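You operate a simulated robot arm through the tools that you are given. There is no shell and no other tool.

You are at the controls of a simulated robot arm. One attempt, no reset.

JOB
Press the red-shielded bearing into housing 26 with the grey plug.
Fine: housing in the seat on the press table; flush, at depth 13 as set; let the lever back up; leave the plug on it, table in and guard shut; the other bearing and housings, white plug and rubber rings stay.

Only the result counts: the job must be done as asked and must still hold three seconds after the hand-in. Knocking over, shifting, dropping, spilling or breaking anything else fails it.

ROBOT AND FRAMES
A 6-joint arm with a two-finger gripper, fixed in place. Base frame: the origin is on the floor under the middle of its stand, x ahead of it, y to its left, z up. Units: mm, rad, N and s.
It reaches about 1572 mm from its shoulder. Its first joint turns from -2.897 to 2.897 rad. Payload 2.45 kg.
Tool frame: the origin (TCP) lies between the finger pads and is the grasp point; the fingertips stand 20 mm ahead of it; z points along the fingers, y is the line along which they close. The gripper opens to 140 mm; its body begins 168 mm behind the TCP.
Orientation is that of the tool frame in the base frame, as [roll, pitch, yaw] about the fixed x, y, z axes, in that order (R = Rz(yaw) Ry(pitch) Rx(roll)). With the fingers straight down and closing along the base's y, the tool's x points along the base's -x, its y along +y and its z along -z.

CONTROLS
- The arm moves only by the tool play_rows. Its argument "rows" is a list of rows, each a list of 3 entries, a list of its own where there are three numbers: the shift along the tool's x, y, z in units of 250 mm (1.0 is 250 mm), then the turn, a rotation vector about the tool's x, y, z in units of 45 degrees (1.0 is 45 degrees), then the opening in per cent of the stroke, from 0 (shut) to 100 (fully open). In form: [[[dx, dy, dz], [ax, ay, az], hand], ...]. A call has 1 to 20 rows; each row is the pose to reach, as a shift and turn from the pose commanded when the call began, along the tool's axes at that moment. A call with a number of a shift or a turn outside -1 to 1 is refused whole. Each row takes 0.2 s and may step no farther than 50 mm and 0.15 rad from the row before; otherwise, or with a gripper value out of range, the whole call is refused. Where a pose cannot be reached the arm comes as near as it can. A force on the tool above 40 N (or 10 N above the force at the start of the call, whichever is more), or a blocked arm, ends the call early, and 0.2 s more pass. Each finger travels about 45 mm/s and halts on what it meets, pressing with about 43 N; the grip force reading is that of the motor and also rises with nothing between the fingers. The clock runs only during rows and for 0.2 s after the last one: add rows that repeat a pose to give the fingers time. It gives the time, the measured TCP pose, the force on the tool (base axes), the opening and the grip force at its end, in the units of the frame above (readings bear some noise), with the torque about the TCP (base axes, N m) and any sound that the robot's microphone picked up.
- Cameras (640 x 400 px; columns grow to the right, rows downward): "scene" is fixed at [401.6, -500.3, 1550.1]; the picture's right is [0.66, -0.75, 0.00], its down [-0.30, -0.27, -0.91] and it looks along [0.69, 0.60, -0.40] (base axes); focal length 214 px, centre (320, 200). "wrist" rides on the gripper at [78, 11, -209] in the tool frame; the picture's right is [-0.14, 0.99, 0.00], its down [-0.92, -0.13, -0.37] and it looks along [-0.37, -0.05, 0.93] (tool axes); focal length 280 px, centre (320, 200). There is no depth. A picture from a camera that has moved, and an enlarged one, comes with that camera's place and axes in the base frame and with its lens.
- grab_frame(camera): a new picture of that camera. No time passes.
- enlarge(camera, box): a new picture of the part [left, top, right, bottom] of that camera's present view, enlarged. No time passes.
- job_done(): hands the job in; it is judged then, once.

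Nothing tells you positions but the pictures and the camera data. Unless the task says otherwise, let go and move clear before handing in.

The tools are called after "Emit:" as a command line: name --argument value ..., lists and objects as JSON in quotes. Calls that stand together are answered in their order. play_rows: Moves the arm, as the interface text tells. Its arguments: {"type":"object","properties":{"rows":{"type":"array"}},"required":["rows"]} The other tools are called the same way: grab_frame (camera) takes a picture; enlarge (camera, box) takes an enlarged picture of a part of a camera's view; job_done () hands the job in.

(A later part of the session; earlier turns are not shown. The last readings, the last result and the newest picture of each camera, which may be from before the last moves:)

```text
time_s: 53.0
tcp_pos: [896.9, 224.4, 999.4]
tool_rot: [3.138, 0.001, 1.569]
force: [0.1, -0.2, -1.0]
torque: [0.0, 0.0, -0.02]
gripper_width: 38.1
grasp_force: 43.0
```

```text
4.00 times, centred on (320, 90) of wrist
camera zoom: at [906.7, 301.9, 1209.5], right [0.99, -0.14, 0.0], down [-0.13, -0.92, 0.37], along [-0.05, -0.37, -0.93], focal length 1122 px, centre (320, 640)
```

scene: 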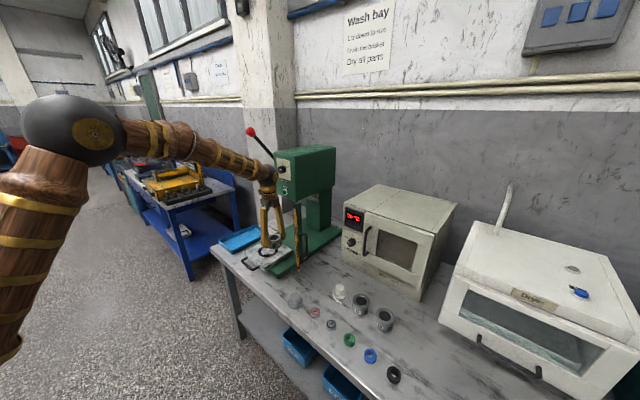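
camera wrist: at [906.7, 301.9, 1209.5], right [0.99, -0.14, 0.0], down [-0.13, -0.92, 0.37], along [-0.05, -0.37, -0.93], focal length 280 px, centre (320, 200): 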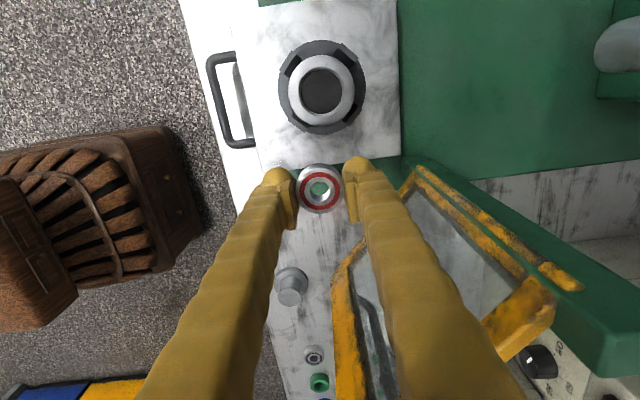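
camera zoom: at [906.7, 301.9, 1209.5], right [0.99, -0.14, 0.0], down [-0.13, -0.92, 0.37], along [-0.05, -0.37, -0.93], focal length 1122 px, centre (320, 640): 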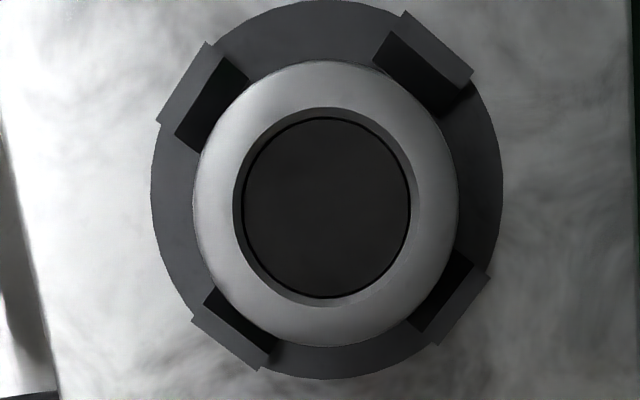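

Now I see the bore and seat from straight above. The tool picked up a 0.003 rad tilt after the earlier stop; I'll take that out and measure again.

Emit:
play_rows --rows '[[[0, 0.0, 0], [0.0042, 0, 0], 25], [[0, 0.0, 0], [0.0042, 0, 0], 25]]'

Emit:
enlarge --camera "wrist" --box '[260, 40, 380, 140]'

Emit:
enlarge --camera "wrist" --box '[270, 140, 370, 240]'

Emit:
enlarge --camera "scene" --box '[245, 215, 295, 265]'

```text
time_s: 53.6
tcp_pos: [896.4, 223.9, 999.6]
tool_rot: [3.14, 0.001, 1.571]
force: [-0.1, -0.5, -1.3]
torque: [0.04, 0.03, -0.05]
gripper_width: 38.3
grasp_force: 42.6
```

```text
4.00 times, centred on (320, 90) of wrist
camera zoom: at [907.3, 301.5, 1209.4], right [0.99, -0.14, 0.0], down [-0.13, -0.92, 0.37], along [-0.05, -0.37, -0.93], focal length 1122 px, centre (320, 640)
```

zoom: 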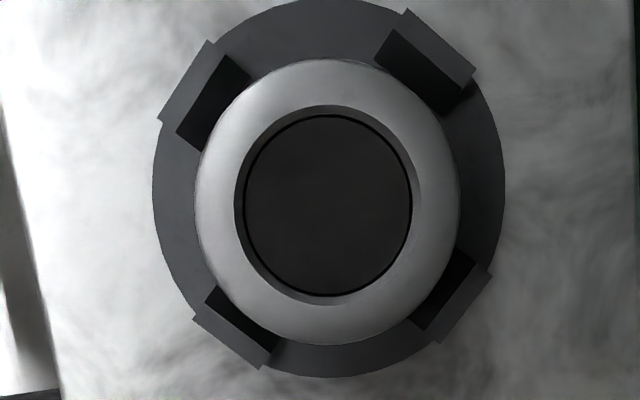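

```text
4.00 times, centred on (320, 190) of wrist
camera zoom: at [907.3, 301.5, 1209.4], right [0.99, -0.14, 0.0], down [-0.13, -0.92, 0.37], along [-0.05, -0.37, -0.93], focal length 1122 px, centre (320, 240)
```

zoom: 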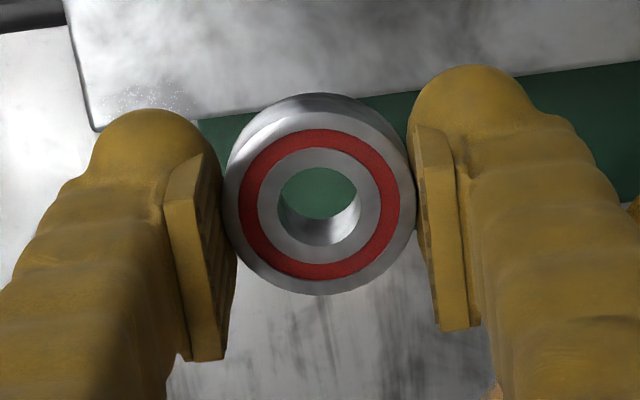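

```text
8.00 times, centred on (270, 240) of scene
camera zoom: at [401.6, -500.3, 1550.1], right [0.66, -0.75, 0.0], down [-0.3, -0.27, -0.91], along [0.69, 0.6, -0.4], focal length 1716 px, centre (720, -120)
```

zoom: 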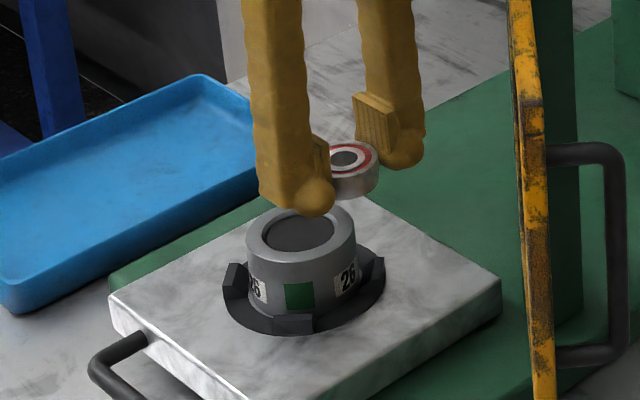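

Emit:
enlarge --camera "scene" --box '[262, 222, 290, 243]'

Emit:
enlarge --camera "scene" --box '[318, 312, 346, 333]'

```text
16.00 times, centred on (276, 232) of scene
camera zoom: at [401.6, -500.3, 1550.1], right [0.66, -0.75, 0.0], down [-0.3, -0.27, -0.91], along [0.69, 0.6, -0.4], focal length 3432 px, centre (1024, -320)
```

zoom: 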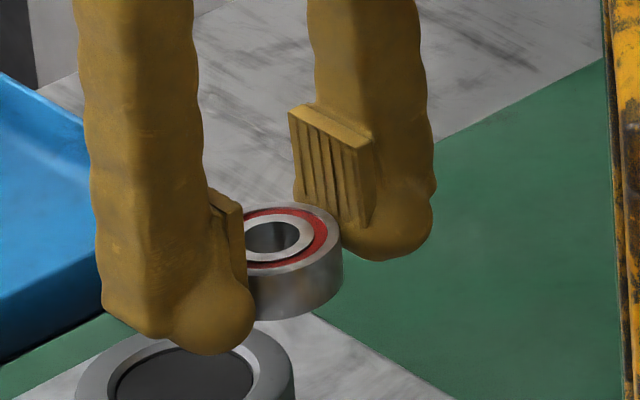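

```text
16.00 times, centred on (332, 322) of scene
camera zoom: at [401.6, -500.3, 1550.1], right [0.66, -0.75, 0.0], down [-0.3, -0.27, -0.91], along [0.69, 0.6, -0.4], focal length 3432 px, centre (128, -1760)
```

zoom: 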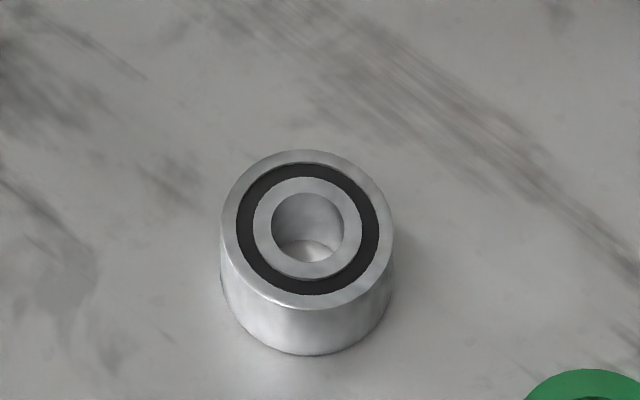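

Housing axis measured at about (908.6, 297.0) and the bearing axis in hand relative to the camera is known, so I need +12.2 in x and +73.9 in y. I'll shift over and lower to a few millimetres above the bore.

Emit:
play_rows --rows '[[[0.15, 0.025, 0], [0, 0, 0], 25], [[0.2956, 0.0488, 0], [0, 0, 0], 25], [[0.2956, 0.0488, 0.12], [0, 0, 0], 25], [[0.2956, 0.0488, 0.22], [0, 0, 0], 25], [[0.2956, 0.0488, 0.27], [0, 0, 0], 25], [[0.2956, 0.0488, 0.27], [0, 0, 0], 25]]'

Emit:
enlarge --camera "wrist" --box '[250, 120, 390, 240]'

Emit:
enlarge --camera "scene" --box '[252, 228, 288, 255]'

```text
time_s: 55.0
tcp_pos: [908.6, 298.1, 931.7]
tool_rot: [3.141, 0.0, 1.57]
force: [-0.5, 0.1, -2.0]
torque: [0.0, 0.01, 0.03]
gripper_width: 38.2
grasp_force: 42.9
```

```text
3.33 times, centred on (320, 180) of wrist
camera zoom: at [919.8, 376.0, 1141.6], right [0.99, -0.14, 0.0], down [-0.13, -0.92, 0.37], along [-0.05, -0.37, -0.93], focal length 935 px, centre (320, 267)
```

zoom: 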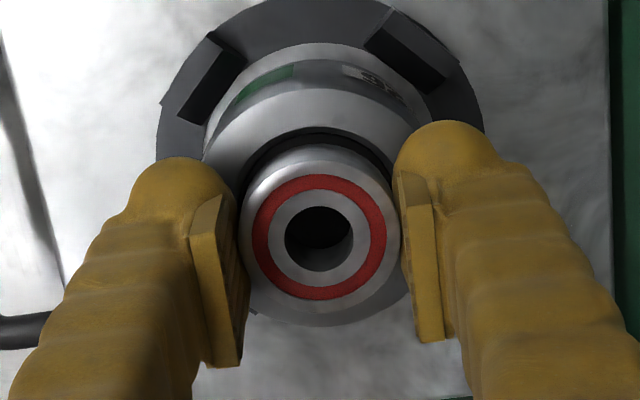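

```text
14.81 times, centred on (270, 242) of scene
camera zoom: at [401.6, -500.3, 1550.1], right [0.66, -0.75, 0.0], down [-0.3, -0.27, -0.91], along [0.69, 0.6, -0.4], focal length 3177 px, centre (1061, -415)
```

zoom: 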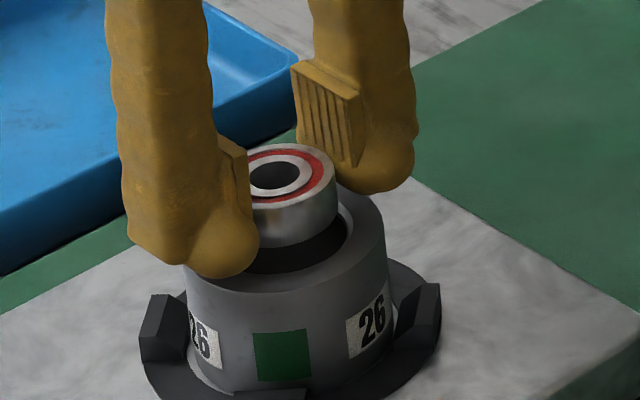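

Bearing is concentric within about half a millimetre. I'll apply the small correction and lower gently.

Emit:
play_rows --rows '[[[-0.0024, -0.001, 0.012], [0, 0, 0], 25], [[-0.0024, -0.001, 0.024], [0, 0, 0], 25], [[-0.0024, -0.001, 0.024], [0, 0, 0], 25]]'

Emit:
play_rows --rows '[[[0, 0, 0.006], [0, 0, 0], 25], [[0, 0, 0.006], [0, 0, 0], 25]]'

Emit:
enlarge --camera "wrist" --box '[250, 120, 390, 240]'

Emit:
enlarge --camera "scene" --box '[252, 228, 288, 255]'

```text
time_s: 55.8
tcp_pos: [908.9, 296.4, 925.2]
tool_rot: [-3.141, 0.0, 1.571]
force: [-0.4, -0.2, -0.1]
torque: [-0.02, 0.0, 0.01]
gripper_width: 38.2
grasp_force: 42.6
```

```text
time_s: 56.4
tcp_pos: [908.9, 296.9, 925.3]
tool_rot: [3.141, -0.001, 1.572]
force: [-0.6, -1.0, -0.7]
torque: [-0.02, -0.03, -0.02]
gripper_width: 37.9
grasp_force: 42.8
```

```text
3.33 times, centred on (320, 180) of wrist
camera zoom: at [919.3, 374.8, 1134.5], right [0.99, -0.14, 0.0], down [-0.13, -0.92, 0.37], along [-0.05, -0.37, -0.93], focal length 935 px, centre (320, 267)
```

zoom: 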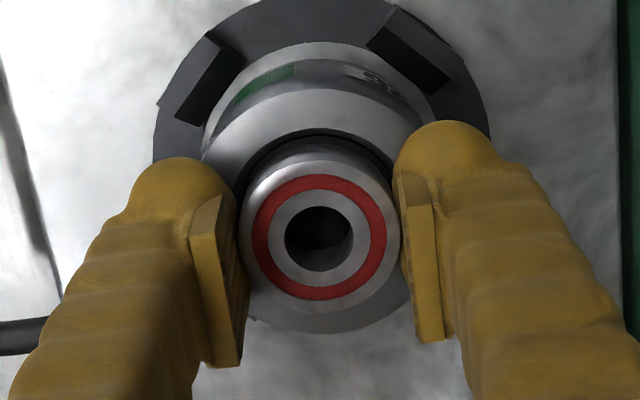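

```text
14.81 times, centred on (270, 242) of scene
camera zoom: at [401.6, -500.3, 1550.1], right [0.66, -0.75, 0.0], down [-0.3, -0.27, -0.91], along [0.69, 0.6, -0.4], focal length 3177 px, centre (1061, -415)
```

zoom: 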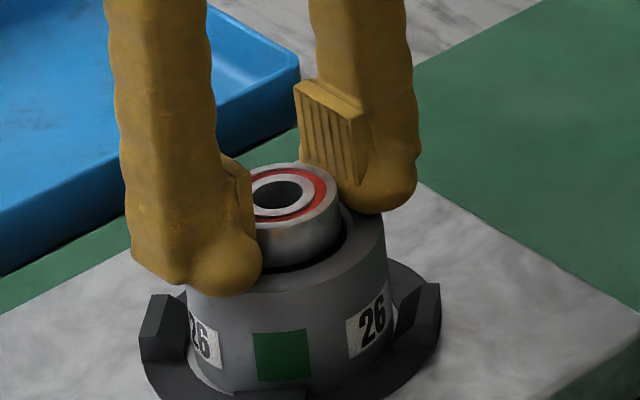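

Emit:
play_rows --rows '[[[0, 0, 0.004], [0, 0, 0], 25], [[0, 0, 0.008], [0, 0, 0], 25], [[0, 0, 0.008], [0, 0, 0], 25]]'

Emit:
play_rows --rows '[[[0, 0, 0.004], [0, 0, 0], 25], [[0, 0, 0.004], [0, 0, 0], 25]]'

```text
time_s: 57.2
tcp_pos: [909.7, 297.1, 925.5]
tool_rot: [3.141, 0.0, 1.57]
force: [-1.1, -4.6, 28.3]
torque: [-0.08, 0.2, -0.02]
gripper_width: 38.4
grasp_force: 42.5
```

```text
time_s: 57.6
tcp_pos: [909.7, 297.4, 924.3]
tool_rot: [3.139, 0.001, 1.572]
force: [-0.8, -2.4, 6.8]
torque: [0.0, 0.24, 0.08]
gripper_width: 38.1
grasp_force: 43.4
stopped in row 2: the force on the tool passed its limit at 42 N (the readings are from after the stop); the commanded pose is now the measured one
```

Emit:
enlarge --camera "wrist" --box '[250, 120, 390, 240]'

Emit:
enlarge --camera "scene" --box '[252, 228, 288, 255]'

```text
3.33 times, centred on (320, 180) of wrist
camera zoom: at [919.5, 374.8, 1134.5], right [0.99, -0.14, 0.0], down [-0.13, -0.92, 0.37], along [-0.05, -0.37, -0.93], focal length 935 px, centre (320, 267)
```

zoom: 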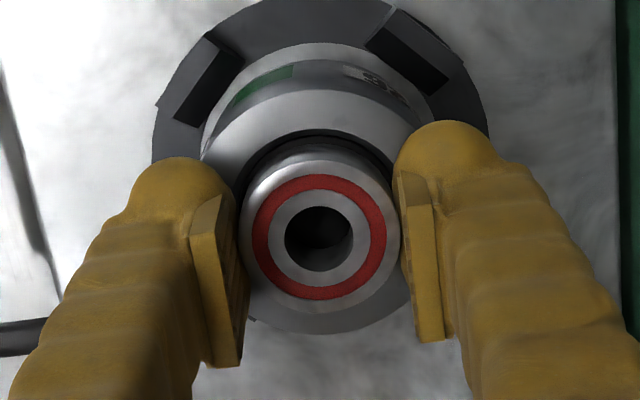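

```text
14.81 times, centred on (270, 242) of scene
camera zoom: at [401.6, -500.3, 1550.1], right [0.66, -0.75, 0.0], down [-0.3, -0.27, -0.91], along [0.69, 0.6, -0.4], focal length 3177 px, centre (1061, -415)
```

zoom: 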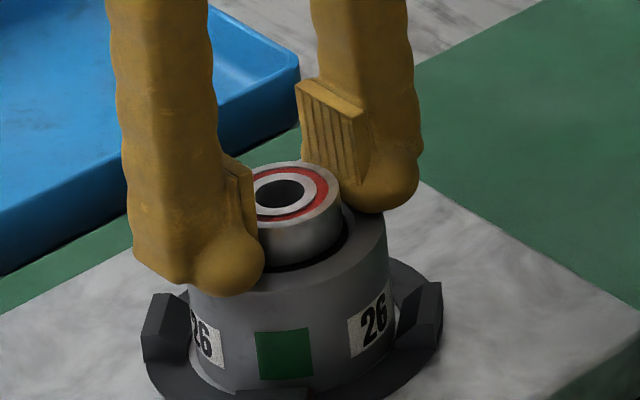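

Contact at TCP z ≈ 924.5 with the bearing at the bore mouth. I'll unload slightly and release it there.

Emit:
play_rows --rows '[[[0, 0, -0.002], [0, 0, 0], 25], [[0, 0, -0.002], [0, 0, 0], 25]]'

Emit:
play_rows --rows '[[[0, 0, 0], [0, 0, 0], 29], [[0, 0, 0], [0, 0, 0], 34], [[0, 0, 0], [0, 0, 0], 40], [[0, 0, 0], [0, 0, 0], 45], [[0, 0, 0], [0, 0, 0], 45]]'

Emit:
enlarge --camera "wrist" --box '[250, 120, 390, 240]'

Emit:
enlarge --camera "scene" --box '[252, 228, 288, 255]'

```text
time_s: 58.2
tcp_pos: [909.7, 296.1, 924.6]
tool_rot: [3.139, 0.0, 1.571]
force: [2.2, -1.3, 4.8]
torque: [-0.05, 0.12, 0.01]
gripper_width: 38.1
grasp_force: 42.9
```

```text
time_s: 59.4
tcp_pos: [909.5, 297.8, 926.0]
tool_rot: [3.139, -0.002, 1.571]
force: [1.4, 0.1, 0.6]
torque: [0.02, -0.02, 0.02]
gripper_width: 63.3
grasp_force: 0.0
```

```text
3.33 times, centred on (320, 180) of wrist
camera zoom: at [919.5, 374.9, 1134.3], right [0.99, -0.14, 0.0], down [-0.13, -0.92, 0.37], along [-0.05, -0.37, -0.93], focal length 935 px, centre (320, 267)
```

zoom: 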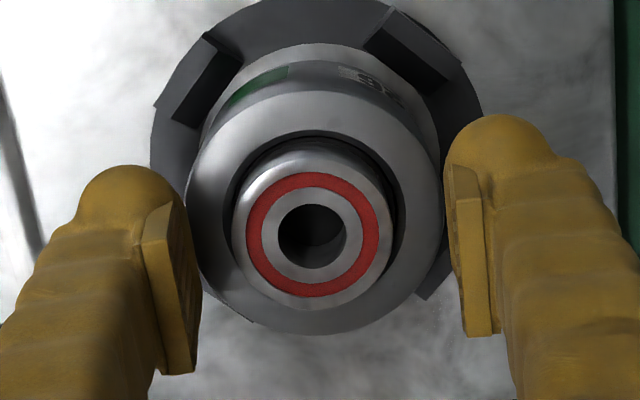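

```text
14.81 times, centred on (270, 242) of scene
camera zoom: at [401.6, -500.3, 1550.1], right [0.66, -0.75, 0.0], down [-0.3, -0.27, -0.91], along [0.69, 0.6, -0.4], focal length 3177 px, centre (1061, -415)
```

zoom: 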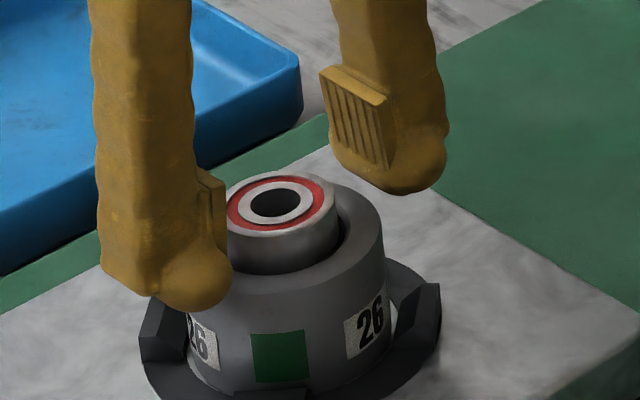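

The bearing sits upright in the bore mouth and centred itself. I'll rise and check it from directly above.

Emit:
play_rows --rows '[[[0, 0, -0.04], [0, 0, 0], 45], [[0, 0, -0.15], [0, 0, 0], 45], [[0, 0, -0.3], [0, 0, 0], 45]]'

Emit:
play_rows --rows '[[[-0.15, -0.02, 0], [0.002, 0, 0], 45], [[-0.3, -0.04, 0], [0.002, 0, 0], 45], [[-0.3, -0.04, 0], [0.002, 0, 0], 45]]'

Emit:
enlarge --camera "wrist" --box '[260, 40, 380, 140]'

Emit:
enlarge --camera "scene" --box '[252, 228, 288, 255]'

```text
time_s: 60.2
tcp_pos: [909.0, 297.8, 999.0]
tool_rot: [3.14, 0.0, 1.572]
force: [-0.4, 0.0, -0.4]
torque: [0.03, -0.02, -0.04]
gripper_width: 62.7
grasp_force: 0.1
```

```text
time_s: 61.0
tcp_pos: [900.3, 221.4, 1000.1]
tool_rot: [-3.141, -0.002, 1.571]
force: [0.1, -0.1, 0.9]
torque: [-0.03, 0.02, 0.01]
gripper_width: 62.9
grasp_force: 0.0
```

```text
4.00 times, centred on (320, 90) of wrist
camera zoom: at [909.6, 299.3, 1209.7], right [0.99, -0.14, 0.0], down [-0.13, -0.92, 0.37], along [-0.05, -0.37, -0.93], focal length 1122 px, centre (320, 640)
```

zoom: 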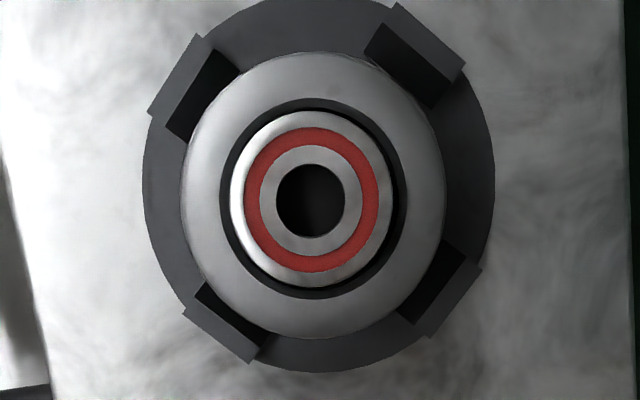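

```text
14.81 times, centred on (270, 242) of scene
camera zoom: at [401.6, -500.3, 1550.1], right [0.66, -0.75, 0.0], down [-0.3, -0.27, -0.91], along [0.69, 0.6, -0.4], focal length 3177 px, centre (1061, -415)
```

zoom: 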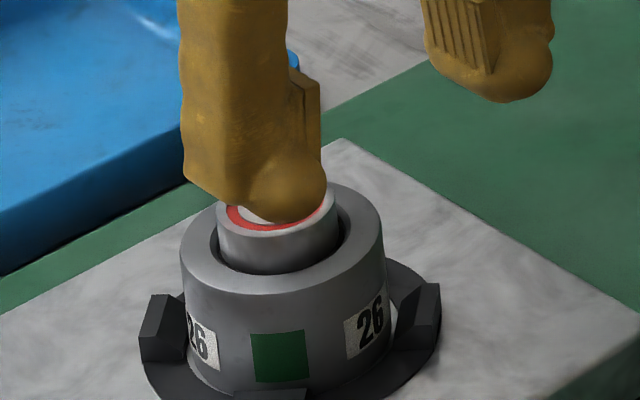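

Bearing and housing are concentric to about 0.3 mm. Next I'll fetch the grey plug, going back round the front.

Emit:
play_rows --rows '[[[0, -0.17, 0], [0, 0, 0], 50], [[0, -0.34, 0], [0, 0, 0], 50], [[0, -0.51, 0], [0, 0, 0], 50], [[0, -0.7, 0], [0, 0, 0], 50]]'

Emit:
play_rows --rows '[[[-0.18, 0, 0], [0, 0, 0], 50], [[-0.36, 0, 0], [0, 0, 0], 50], [[-0.54, 0, 0], [0, 0, 0], 50], [[-0.72, 0, 0], [0, 0, 0], 50], [[-0.907, 0, 0], [0, 0, 0], 50]]'

Emit:
play_rows --rows '[[[-0.15, 0.0, 0], [0, 0, 0], 50], [[-0.3, 0.15, 0], [0, 0, 0], 50], [[-0.3, 0.3, 0], [0, 0, 0], 50], [[-0.3, 0.36, 0], [0, 0, 0], 50], [[-0.3, 0.36, 0], [0, 0, 0], 50]]'

Emit:
grab_frame --camera "wrist"

Emit:
enlarge --camera "wrist" --box '[260, 40, 380, 140]'

```text
time_s: 62.0
tcp_pos: [723.7, 221.4, 998.3]
tool_rot: [-3.141, -0.001, 1.571]
force: [0.7, -0.7, -0.5]
torque: [-0.03, 0.04, 0.02]
gripper_width: 70.1
grasp_force: 0.0
```

```text
time_s: 63.2
tcp_pos: [723.4, -6.4, 1000.7]
tool_rot: [-3.141, -0.001, 1.573]
force: [0.0, 0.0, 0.4]
torque: [0.04, -0.02, 0.02]
gripper_width: 69.8
grasp_force: 0.0
```

```text
refused: row 2 steps farther than a row can; nothing moved
```

```text
taken
camera wrist: at [733.6, 71.9, 1209.7], right [0.99, -0.14, 0.0], down [-0.13, -0.92, 0.37], along [-0.05, -0.37, -0.93], focal length 280 px, centre (320, 200)
```

wrist: 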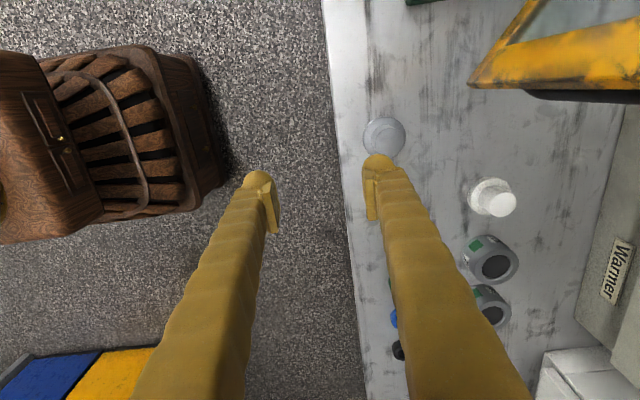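

```text
4.00 times, centred on (320, 90) of wrist
camera zoom: at [733.6, 71.9, 1209.7], right [0.99, -0.14, 0.0], down [-0.13, -0.92, 0.37], along [-0.05, -0.37, -0.93], focal length 1122 px, centre (320, 640)
```

zoom: 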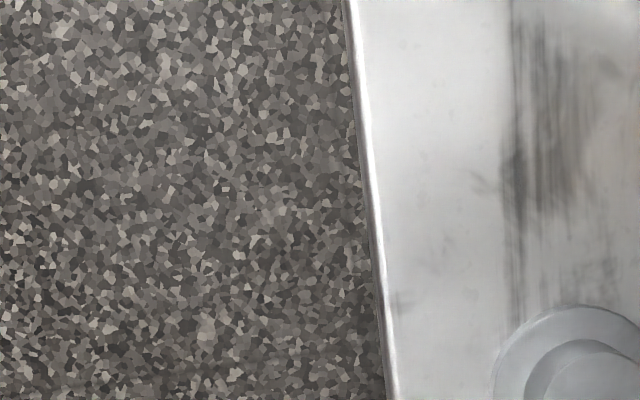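

Emit:
play_rows --rows '[[[-0.077, 0.08, 0], [0, 0, 0], 50], [[-0.154, 0.16, 0], [0, 0, 0], 50], [[-0.231, 0.24, 0], [0, 0, 0], 50], [[-0.308, 0.32, 0], [0, 0, 0], 50], [[-0.308, 0.32, 0], [0, 0, 0], 50]]'

Emit:
grab_frame --camera "wrist"

Emit:
enlarge --camera "wrist" --box '[260, 40, 380, 140]'

Emit:
enlarge --camera "scene" --box '[275, 285, 315, 315]'

```text
time_s: 64.4
tcp_pos: [805.6, -83.2, 1001.0]
tool_rot: [-3.141, 0.0, 1.573]
force: [0.5, -0.5, -0.3]
torque: [0.01, 0.02, 0.01]
gripper_width: 70.0
grasp_force: 0.2
```

```text
taken
camera wrist: at [815.2, -4.7, 1210.6], right [0.99, -0.14, 0.0], down [-0.13, -0.92, 0.37], along [-0.05, -0.37, -0.93], focal length 280 px, centre (320, 200)
```

wrist: 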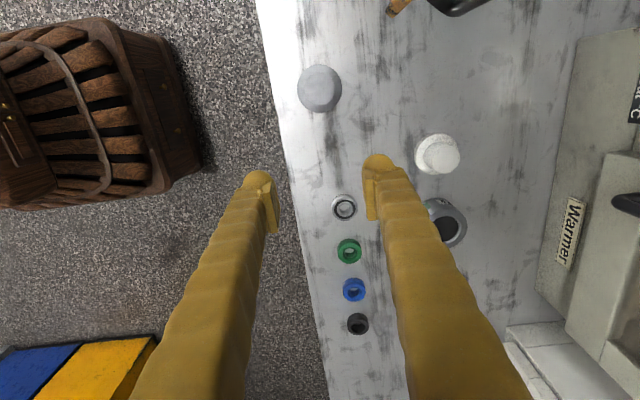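

```text
4.00 times, centred on (320, 90) of wrist
camera zoom: at [815.2, -4.7, 1210.6], right [0.99, -0.14, 0.0], down [-0.13, -0.92, 0.37], along [-0.05, -0.37, -0.93], focal length 1122 px, centre (320, 640)
```

zoom: 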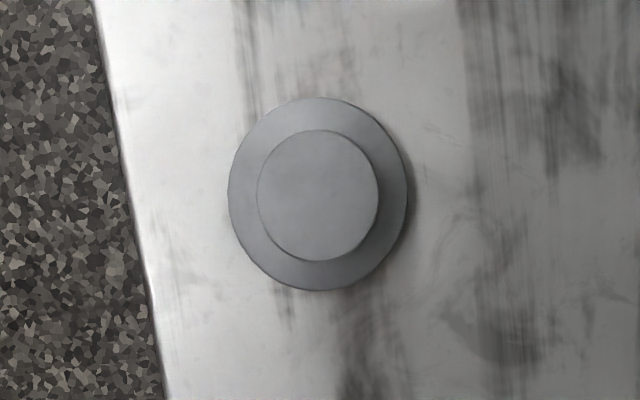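

```text
13.33 times, centred on (295, 300) of scene
camera zoom: at [401.6, -500.3, 1550.1], right [0.66, -0.75, 0.0], down [-0.3, -0.27, -0.91], along [0.69, 0.6, -0.4], focal length 2860 px, centre (653, -1133)
```

zoom: 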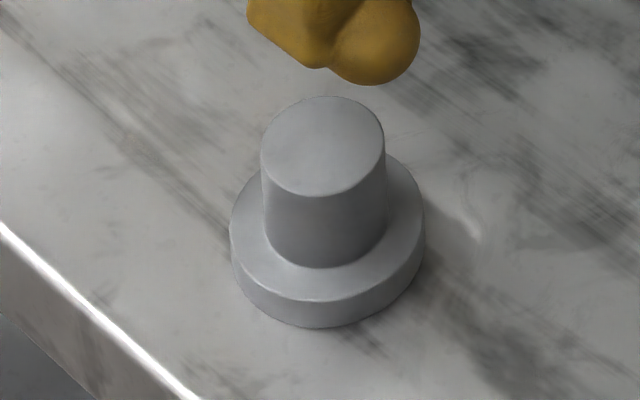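

The plug axis is at (814.1, -6.7): post about 38 mm, flange about 60 mm wide and 11.5 mm thick. I'll move over it and descend around the post.

Emit:
play_rows --rows '[[[0.15, 0.02, 0], [0, 0, 0], 50], [[0.304, 0.0394, 0], [0, 0, 0], 50], [[0.304, 0.0394, 0.18], [0, 0, 0], 50], [[0.304, 0.0394, 0.34], [0, 0, 0], 50], [[0.304, 0.0394, 0.46], [0, 0, 0], 50], [[0.304, 0.0394, 0.46], [0, 0, 0], 50]]'

Emit:
enlarge --camera "wrist" --box '[250, 120, 390, 240]'

Emit:
enlarge --camera "scene" --box '[270, 275, 320, 315]'

Emit:
grab_frame --camera "wrist"

```text
time_s: 65.8
tcp_pos: [814.1, -6.8, 885.7]
tool_rot: [-3.14, 0.0, 1.572]
force: [0.4, -0.9, -0.6]
torque: [-0.03, 0.01, 0.0]
gripper_width: 69.8
grasp_force: 0.1
```

```text
3.33 times, centred on (320, 180) of wrist
camera zoom: at [824.7, 71.3, 1095.2], right [0.99, -0.14, 0.0], down [-0.13, -0.92, 0.37], along [-0.05, -0.36, -0.93], focal length 935 px, centre (320, 267)
```

zoom: 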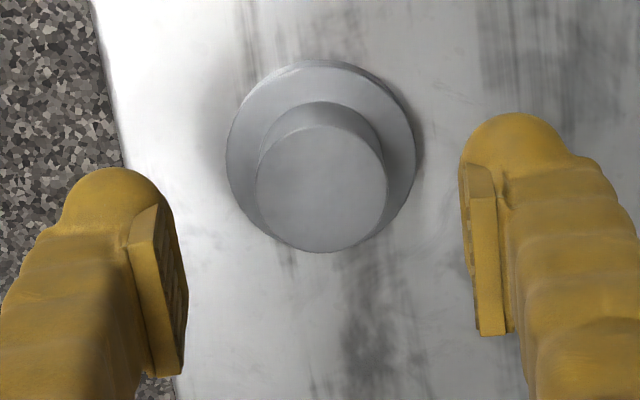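

```text
10.00 times, centred on (295, 295) of scene
camera zoom: at [401.6, -500.3, 1550.1], right [0.66, -0.75, 0.0], down [-0.3, -0.27, -0.91], along [0.69, 0.6, -0.4], focal length 2145 px, centre (570, -750)
```

zoom: 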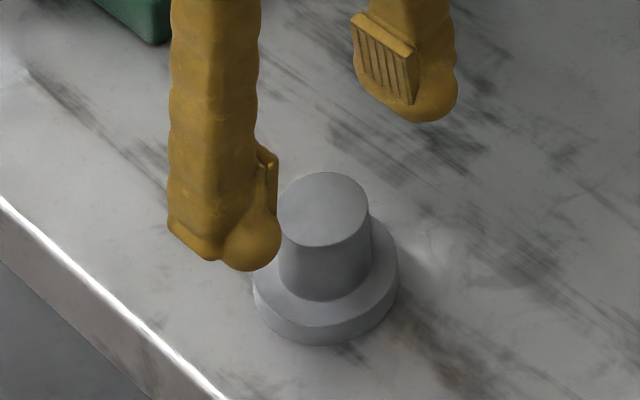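

```text
taken
camera wrist: at [824.7, 71.3, 1095.2], right [0.99, -0.14, 0.0], down [-0.13, -0.92, 0.37], along [-0.05, -0.36, -0.93], focal length 280 px, centre (320, 200)
```

wrist: 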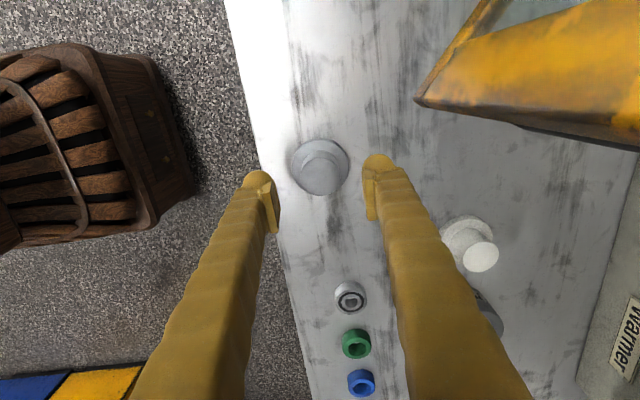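

Emit:
play_rows --rows '[[[0, 0, 0.08], [0, 0, 0], 50], [[0, 0, 0.16], [0, 0, 0], 50], [[0, 0, 0.196], [0, 0, 0], 50], [[0, 0, 0.196], [0, 0, 0], 50]]'

Emit:
enlarge --camera "scene" --box '[270, 280, 320, 320]'

```text
time_s: 66.8
tcp_pos: [814.4, -6.3, 835.9]
tool_rot: [-3.14, 0.0, 1.57]
force: [-0.2, 0.4, 0.0]
torque: [-0.01, -0.01, -0.01]
gripper_width: 70.2
grasp_force: 0.1
```

```text
10.00 times, centred on (295, 300) of scene
camera zoom: at [401.6, -500.3, 1550.1], right [0.66, -0.75, 0.0], down [-0.3, -0.27, -0.91], along [0.69, 0.6, -0.4], focal length 2145 px, centre (570, -800)
```

zoom: 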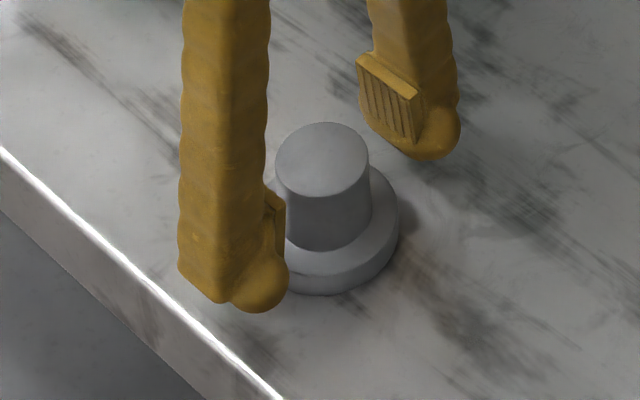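

Emit:
play_rows --rows '[[[0, 0, 0], [0, 0, 0], 42], [[0, 0, 0], [0, 0, 0], 35], [[0, 0, 0], [0, 0, 0], 29], [[0, 0, 0], [0, 0, 0], 26], [[0, 0, 0], [0, 0, 0], 23], [[0, 0, 0], [0, 0, 0], 23]]'

Emit:
enlarge --camera "wrist" --box '[250, 120, 390, 240]'

Emit:
enlarge --camera "scene" --box '[270, 280, 320, 320]'

```text
time_s: 68.2
tcp_pos: [814.7, -6.5, 836.5]
tool_rot: [-3.141, -0.001, 1.57]
force: [1.2, -0.4, 0.3]
torque: [-0.01, -0.03, 0.02]
gripper_width: 35.9
grasp_force: 39.7
```

```text
3.33 times, centred on (320, 180) of wrist
camera zoom: at [825.1, 71.6, 1045.7], right [0.99, -0.14, 0.0], down [-0.13, -0.92, 0.37], along [-0.05, -0.37, -0.93], focal length 935 px, centre (320, 267)
```

zoom: 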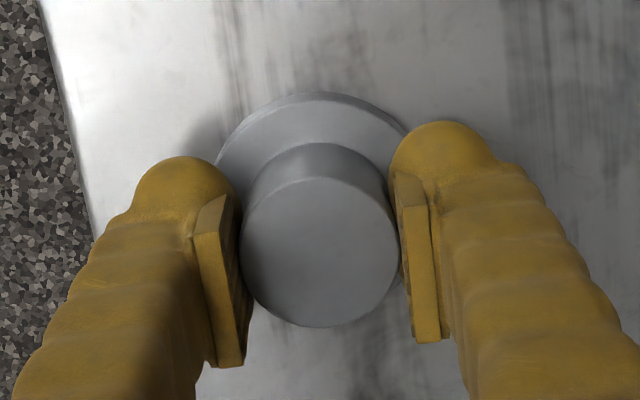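

```text
10.00 times, centred on (295, 300) of scene
camera zoom: at [401.6, -500.3, 1550.1], right [0.66, -0.75, 0.0], down [-0.3, -0.27, -0.91], along [0.69, 0.6, -0.4], focal length 2145 px, centre (570, -800)
```

zoom: 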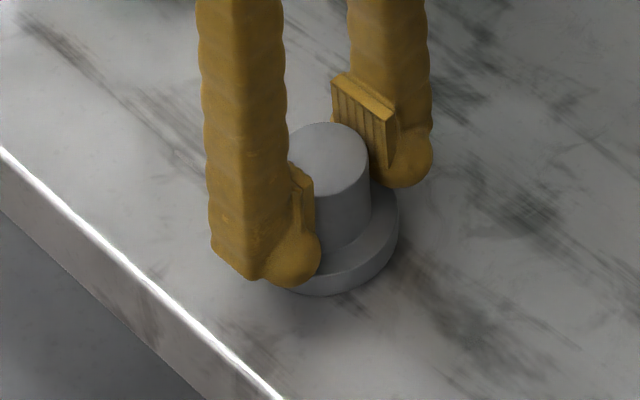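

Plug gripped on its post (36 mm). I'll lift it and carry it round to the seat.

Emit:
play_rows --rows '[[[0, 0, -0.04], [0, 0, 0], 23], [[0, 0, -0.15], [0, 0, 0], 23], [[0, -0.06, -0.3], [0, 0, 0], 23], [[0, -0.15, -0.45], [0, 0, 0], 23], [[0, -0.25, -0.6], [0, 0, 0], 23], [[0, -0.356, -0.656], [0, 0, 0], 23], [[0, -0.356, -0.656], [0, 0, 0], 23]]'

Emit:
enlarge --camera "wrist" --box '[250, 120, 390, 240]'

Emit:
grab_frame --camera "scene"

```text
time_s: 69.8
tcp_pos: [723.4, -4.5, 999.2]
tool_rot: [3.14, 0.001, 1.571]
force: [-0.5, 0.2, -5.2]
torque: [0.02, 0.01, 0.01]
gripper_width: 35.8
grasp_force: 43.2
```

```text
3.33 times, centred on (320, 180) of wrist
camera zoom: at [734.5, 72.1, 1208.8], right [0.99, -0.14, 0.0], down [-0.13, -0.92, 0.37], along [-0.05, -0.37, -0.93], focal length 935 px, centre (320, 267)
```

zoom: 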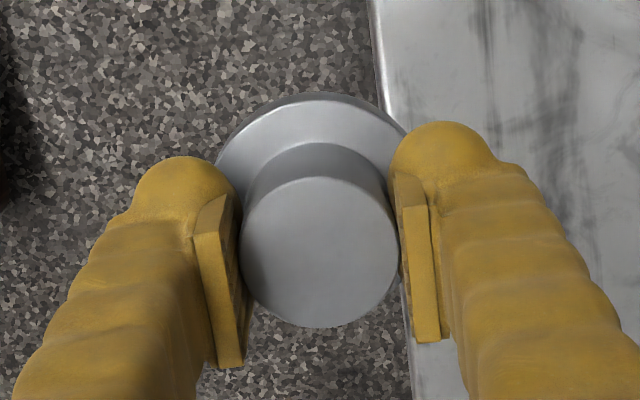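

```text
taken
```

scene: 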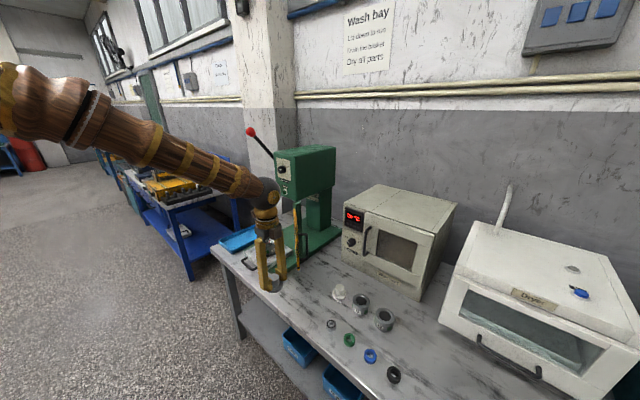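

The plug is held steady. On to the seat.

Emit:
play_rows --rows '[[[0.17, 0, 0], [0, 0, 0], 23], [[0.34, 0, 0], [0, 0, 0], 23], [[0.51, 0, 0], [0, 0, 0], 23], [[0.68, 0, 0], [0, 0, 0], 23], [[0.85, 0, 0], [0, 0, 0], 23], [[1.0, 0, 0], [0, 0, 0], 23]]'

Emit:
play_rows --rows '[[[0.1, 0.0, 0], [0, 0, 0], 23], [[0.21, 0.1, 0], [0, 0, 0], 23], [[0.21, 0.28, 0], [0, 0, 0], 23], [[0.21, 0.46, 0], [0, 0, 0], 23], [[0.21, 0.62, 0], [0, 0, 0], 23], [[0.21, 0.72, 0], [0, 0, 0], 23], [[0.21, 0.72, 0], [0, 0, 0], 23]]'

Emit:
grab_frame --camera "wrist"

Emit:
grab_frame --camera "scene"

Emit:
enlarge --camera "scene" --box '[245, 215, 295, 255]'

```text
time_s: 71.2
tcp_pos: [725.9, 245.0, 999.5]
tool_rot: [3.141, 0.001, 1.57]
force: [0.0, -0.1, -5.6]
torque: [-0.04, 0.01, 0.02]
gripper_width: 35.8
grasp_force: 43.3
```

```text
time_s: 72.8
tcp_pos: [906.0, 296.8, 1000.4]
tool_rot: [3.142, 0.0, 1.57]
force: [-0.2, -0.1, -5.3]
torque: [-0.02, -0.02, 0.0]
gripper_width: 35.6
grasp_force: 42.9
```

```text
taken
camera wrist: at [916.2, 374.5, 1209.5], right [0.99, -0.14, 0.0], down [-0.13, -0.92, 0.37], along [-0.05, -0.37, -0.93], focal length 280 px, centre (320, 200)
```

wrist: 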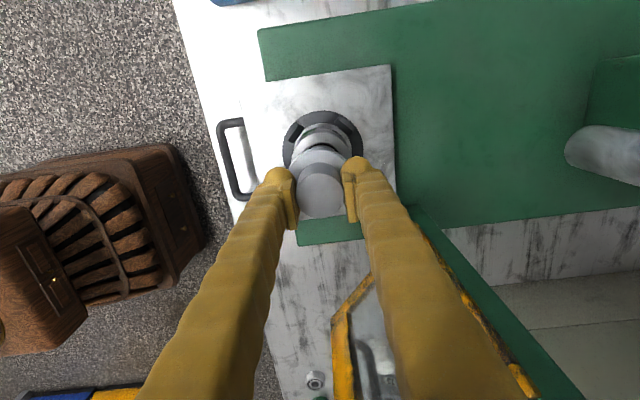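

```text
taken
```

scene: 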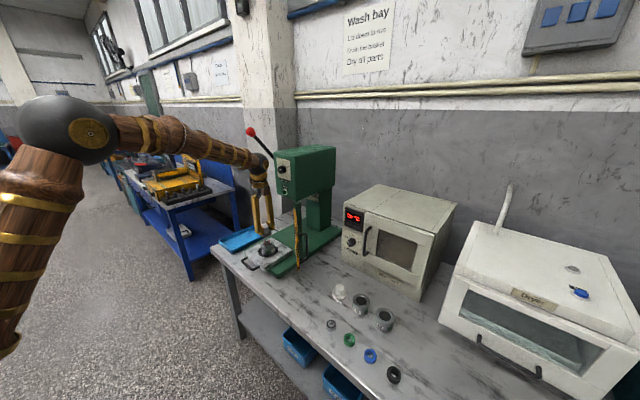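

```text
10.00 times, centred on (270, 235) of scene
camera zoom: at [401.6, -500.3, 1550.1], right [0.66, -0.75, 0.0], down [-0.3, -0.27, -0.91], along [0.69, 0.6, -0.4], focal length 2145 px, centre (820, -150)
```

zoom: 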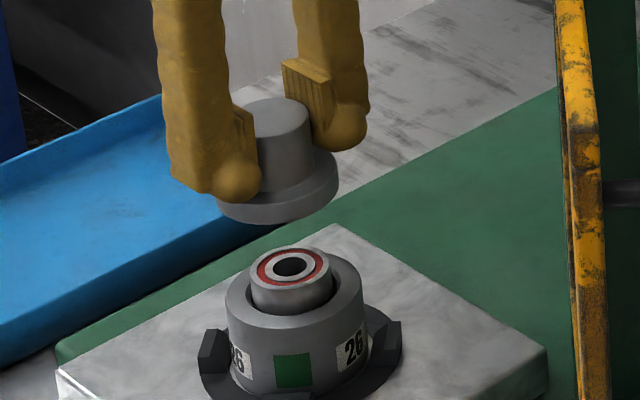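

Bearing is still centred in the mouth. I'll trim the position and lower the plug to just above it.

Emit:
play_rows --rows '[[[0.0016, 0.0076, 0.0], [0, 0, 0], 23], [[0.0016, 0.0076, 0.08], [0, 0, 0], 23], [[0.0016, 0.0076, 0.15], [0, 0, 0], 23], [[0.0016, 0.0076, 0.15], [0, 0, 0], 23]]'

Emit:
enlarge --camera "scene" --box '[250, 222, 290, 252]'

Emit:
enlarge --camera "wrist" --box '[250, 100, 390, 240]'

```text
time_s: 73.8
tcp_pos: [907.6, 297.2, 962.4]
tool_rot: [3.14, 0.0, 1.57]
force: [0.2, 0.3, -5.0]
torque: [-0.01, -0.06, -0.03]
gripper_width: 35.8
grasp_force: 42.4
```

```text
13.33 times, centred on (270, 237) of scene
camera zoom: at [401.6, -500.3, 1550.1], right [0.66, -0.75, 0.0], down [-0.3, -0.27, -0.91], along [0.69, 0.6, -0.4], focal length 2860 px, centre (987, -293)
```

zoom: 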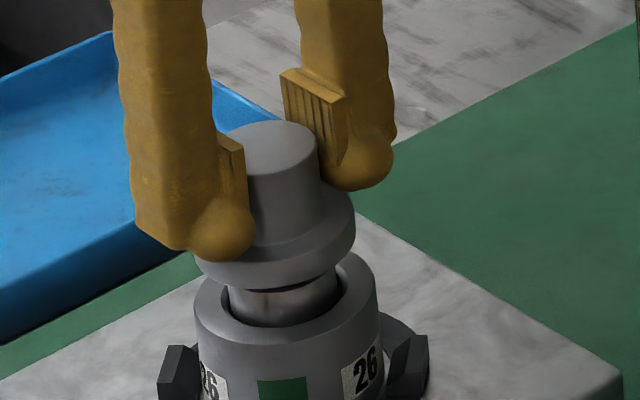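

```text
2.86 times, centred on (320, 170) of wrist
camera zoom: at [917.5, 375.3, 1172.4], right [0.99, -0.14, 0.0], down [-0.13, -0.92, 0.37], along [-0.05, -0.37, -0.93], focal length 801 px, centre (320, 286)
```

zoom: 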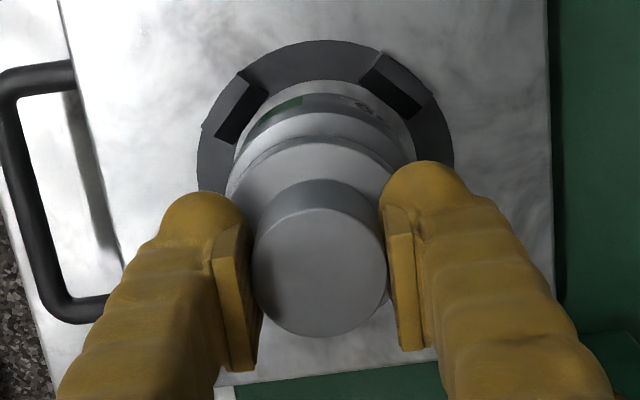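

Emit:
play_rows --rows '[[[-0.001, 0.002, 0.012], [0, 0, 0], 23], [[-0.001, 0.002, 0.024], [0, 0, 0], 23], [[-0.001, 0.002, 0.024], [0, 0, 0], 23]]'

Emit:
play_rows --rows '[[[0, 0, 0.004], [0, 0, 0], 23], [[0, 0, 0.008], [0, 0, 0], 23], [[0, 0, 0.008], [0, 0, 0], 23]]'

```text
time_s: 74.6
tcp_pos: [906.7, 297.8, 955.2]
tool_rot: [-3.141, 0.001, 1.57]
force: [-0.2, 0.0, -5.2]
torque: [-0.03, 0.01, 0.03]
gripper_width: 36.1
grasp_force: 43.3
```

```text
time_s: 75.4
tcp_pos: [907.7, 296.3, 954.6]
tool_rot: [3.141, 0.002, 1.57]
force: [0.2, 0.2, -4.0]
torque: [0.01, 0.02, -0.02]
gripper_width: 35.9
grasp_force: 43.3
```

Emit:
play_rows --rows '[[[0, 0, 0.004], [0, 0, 0], 23], [[0, 0, 0.004], [0, 0, 0], 23]]'

Emit:
enlarge --camera "scene" --box '[250, 222, 290, 252]'

```text
time_s: 76.0
tcp_pos: [908.3, 297.9, 954.0]
tool_rot: [3.14, 0.001, 1.572]
force: [0.1, 0.4, 5.6]
torque: [0.01, 0.02, 0.0]
gripper_width: 35.8
grasp_force: 43.2
```

```text
13.33 times, centred on (270, 237) of scene
camera zoom: at [401.6, -500.3, 1550.1], right [0.66, -0.75, 0.0], down [-0.3, -0.27, -0.91], along [0.69, 0.6, -0.4], focal length 2860 px, centre (987, -293)
```

zoom: 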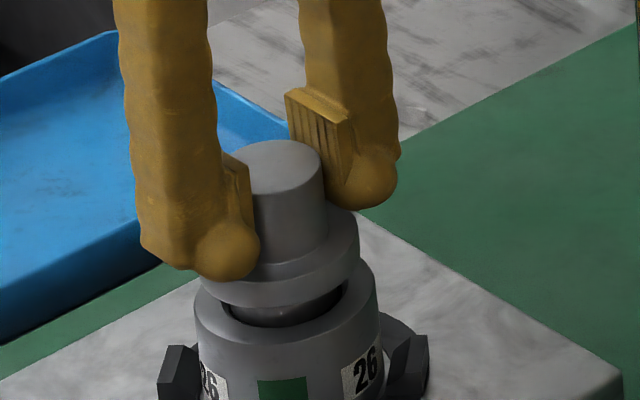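

The plug is resting flat on the bearing (load took over with no tilt torque). Releasing it.

Emit:
play_rows --rows '[[[0, 0, -0.002], [0, 0, 0], 23], [[0, 0, -0.002], [0, 0, 0], 23]]'

Emit:
play_rows --rows '[[[0, 0, 0], [0, 0, 0], 27], [[0, 0, 0], [0, 0, 0], 30], [[0, 0, 0], [0, 0, 0], 36], [[0, 0, 0], [0, 0, 0], 45], [[0, 0, 0], [0, 0, 0], 50], [[0, 0, 0], [0, 0, 0], 50]]'

Emit:
enlarge --camera "scene" --box '[250, 222, 290, 252]'

Emit:
enlarge --camera "wrist" --box '[250, 100, 390, 240]'

```text
time_s: 76.6
tcp_pos: [908.2, 297.1, 953.5]
tool_rot: [3.139, -0.001, 1.572]
force: [1.5, 1.5, 5.4]
torque: [0.1, -0.08, -0.03]
gripper_width: 35.8
grasp_force: 43.2
```

```text
time_s: 78.0
tcp_pos: [907.4, 296.8, 953.8]
tool_rot: [-3.141, 0.0, 1.571]
force: [-0.6, 0.1, -0.9]
torque: [0.01, 0.0, 0.01]
gripper_width: 69.9
grasp_force: 0.1
```

```text
13.33 times, centred on (270, 237) of scene
camera zoom: at [401.6, -500.3, 1550.1], right [0.66, -0.75, 0.0], down [-0.3, -0.27, -0.91], along [0.69, 0.6, -0.4], focal length 2860 px, centre (987, -293)
```

zoom: 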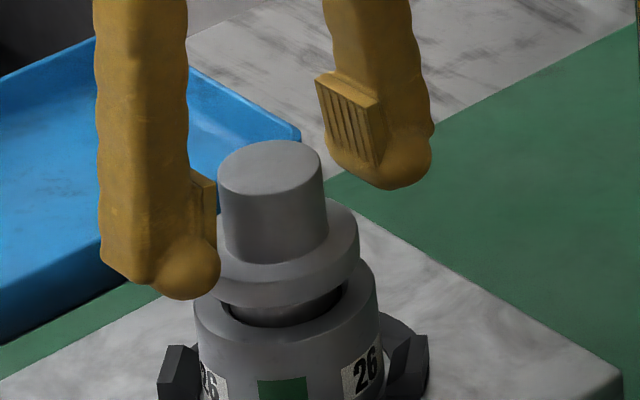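

```text
2.86 times, centred on (320, 170) of wrist
camera zoom: at [918.1, 374.7, 1163.3], right [0.99, -0.14, 0.0], down [-0.13, -0.92, 0.37], along [-0.05, -0.37, -0.93], focal length 801 px, centre (320, 286)
```

zoom: 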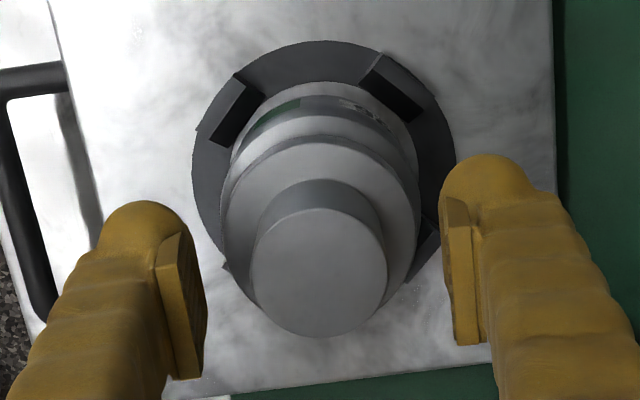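

The plug stands upright on the bearing with the expected ~12 mm gap below its flange. I'll rise clear, retreat, and then look at the table handle for pushing it in.

Emit:
play_rows --rows '[[[0, 0, -0.08], [0, 0, 0], 50], [[0, 0, -0.16], [0, 0, 0], 50], [[0, 0, -0.24], [0, 0, 0], 50], [[0, -0.1, -0.28], [0, 0, 0], 50], [[0, -0.28, -0.28], [0, 0, 0], 50], [[0, -0.46, -0.28], [0, 0, 0], 50], [[0, -0.64, -0.28], [0, 0, 0], 50], [[0, -0.82, -0.28], [0, 0, 0], 50]]'

Emit:
grab_frame --camera "wrist"

Emit:
enlarge --camera "scene" --box '[230, 215, 310, 275]'

Emit:
enlarge --camera "scene" --box '[270, 140, 345, 200]'

```text
time_s: 79.8
tcp_pos: [702.7, 297.7, 1022.7]
tool_rot: [-3.141, 0.0, 1.57]
force: [0.3, -0.7, -0.5]
torque: [-0.03, 0.04, -0.02]
gripper_width: 70.0
grasp_force: 0.0
```

```text
taken
camera wrist: at [713.6, 374.6, 1232.3], right [0.99, -0.14, 0.0], down [-0.13, -0.92, 0.37], along [-0.05, -0.37, -0.93], focal length 280 px, centre (320, 200)
```

wrist: 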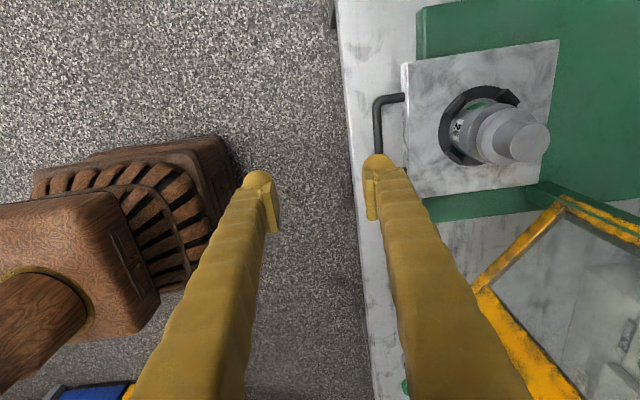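

```text
6.67 times, centred on (270, 245) of scene
camera zoom: at [401.6, -500.3, 1550.1], right [0.66, -0.75, 0.0], down [-0.3, -0.27, -0.91], along [0.69, 0.6, -0.4], focal length 1430 px, centre (653, -100)
```

zoom: 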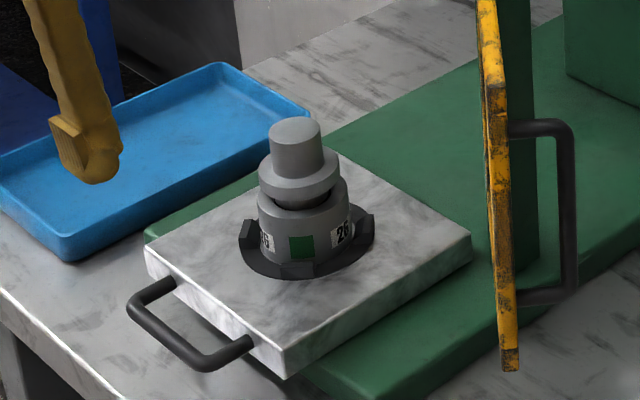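

```text
6.67 times, centred on (308, 170) of scene
camera zoom: at [401.6, -500.3, 1550.1], right [0.66, -0.75, 0.0], down [-0.3, -0.27, -0.91], along [0.69, 0.6, -0.4], focal length 1430 px, centre (403, 400)
```

zoom: 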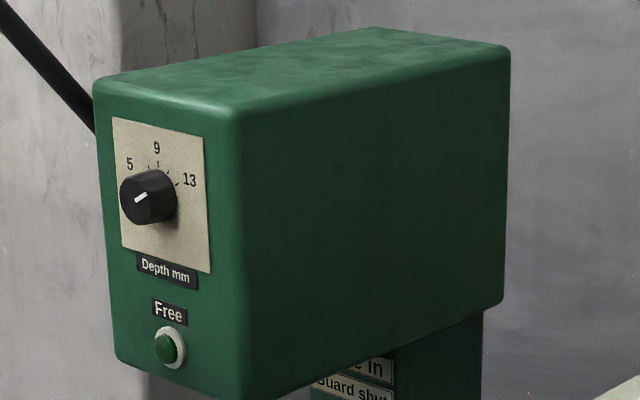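

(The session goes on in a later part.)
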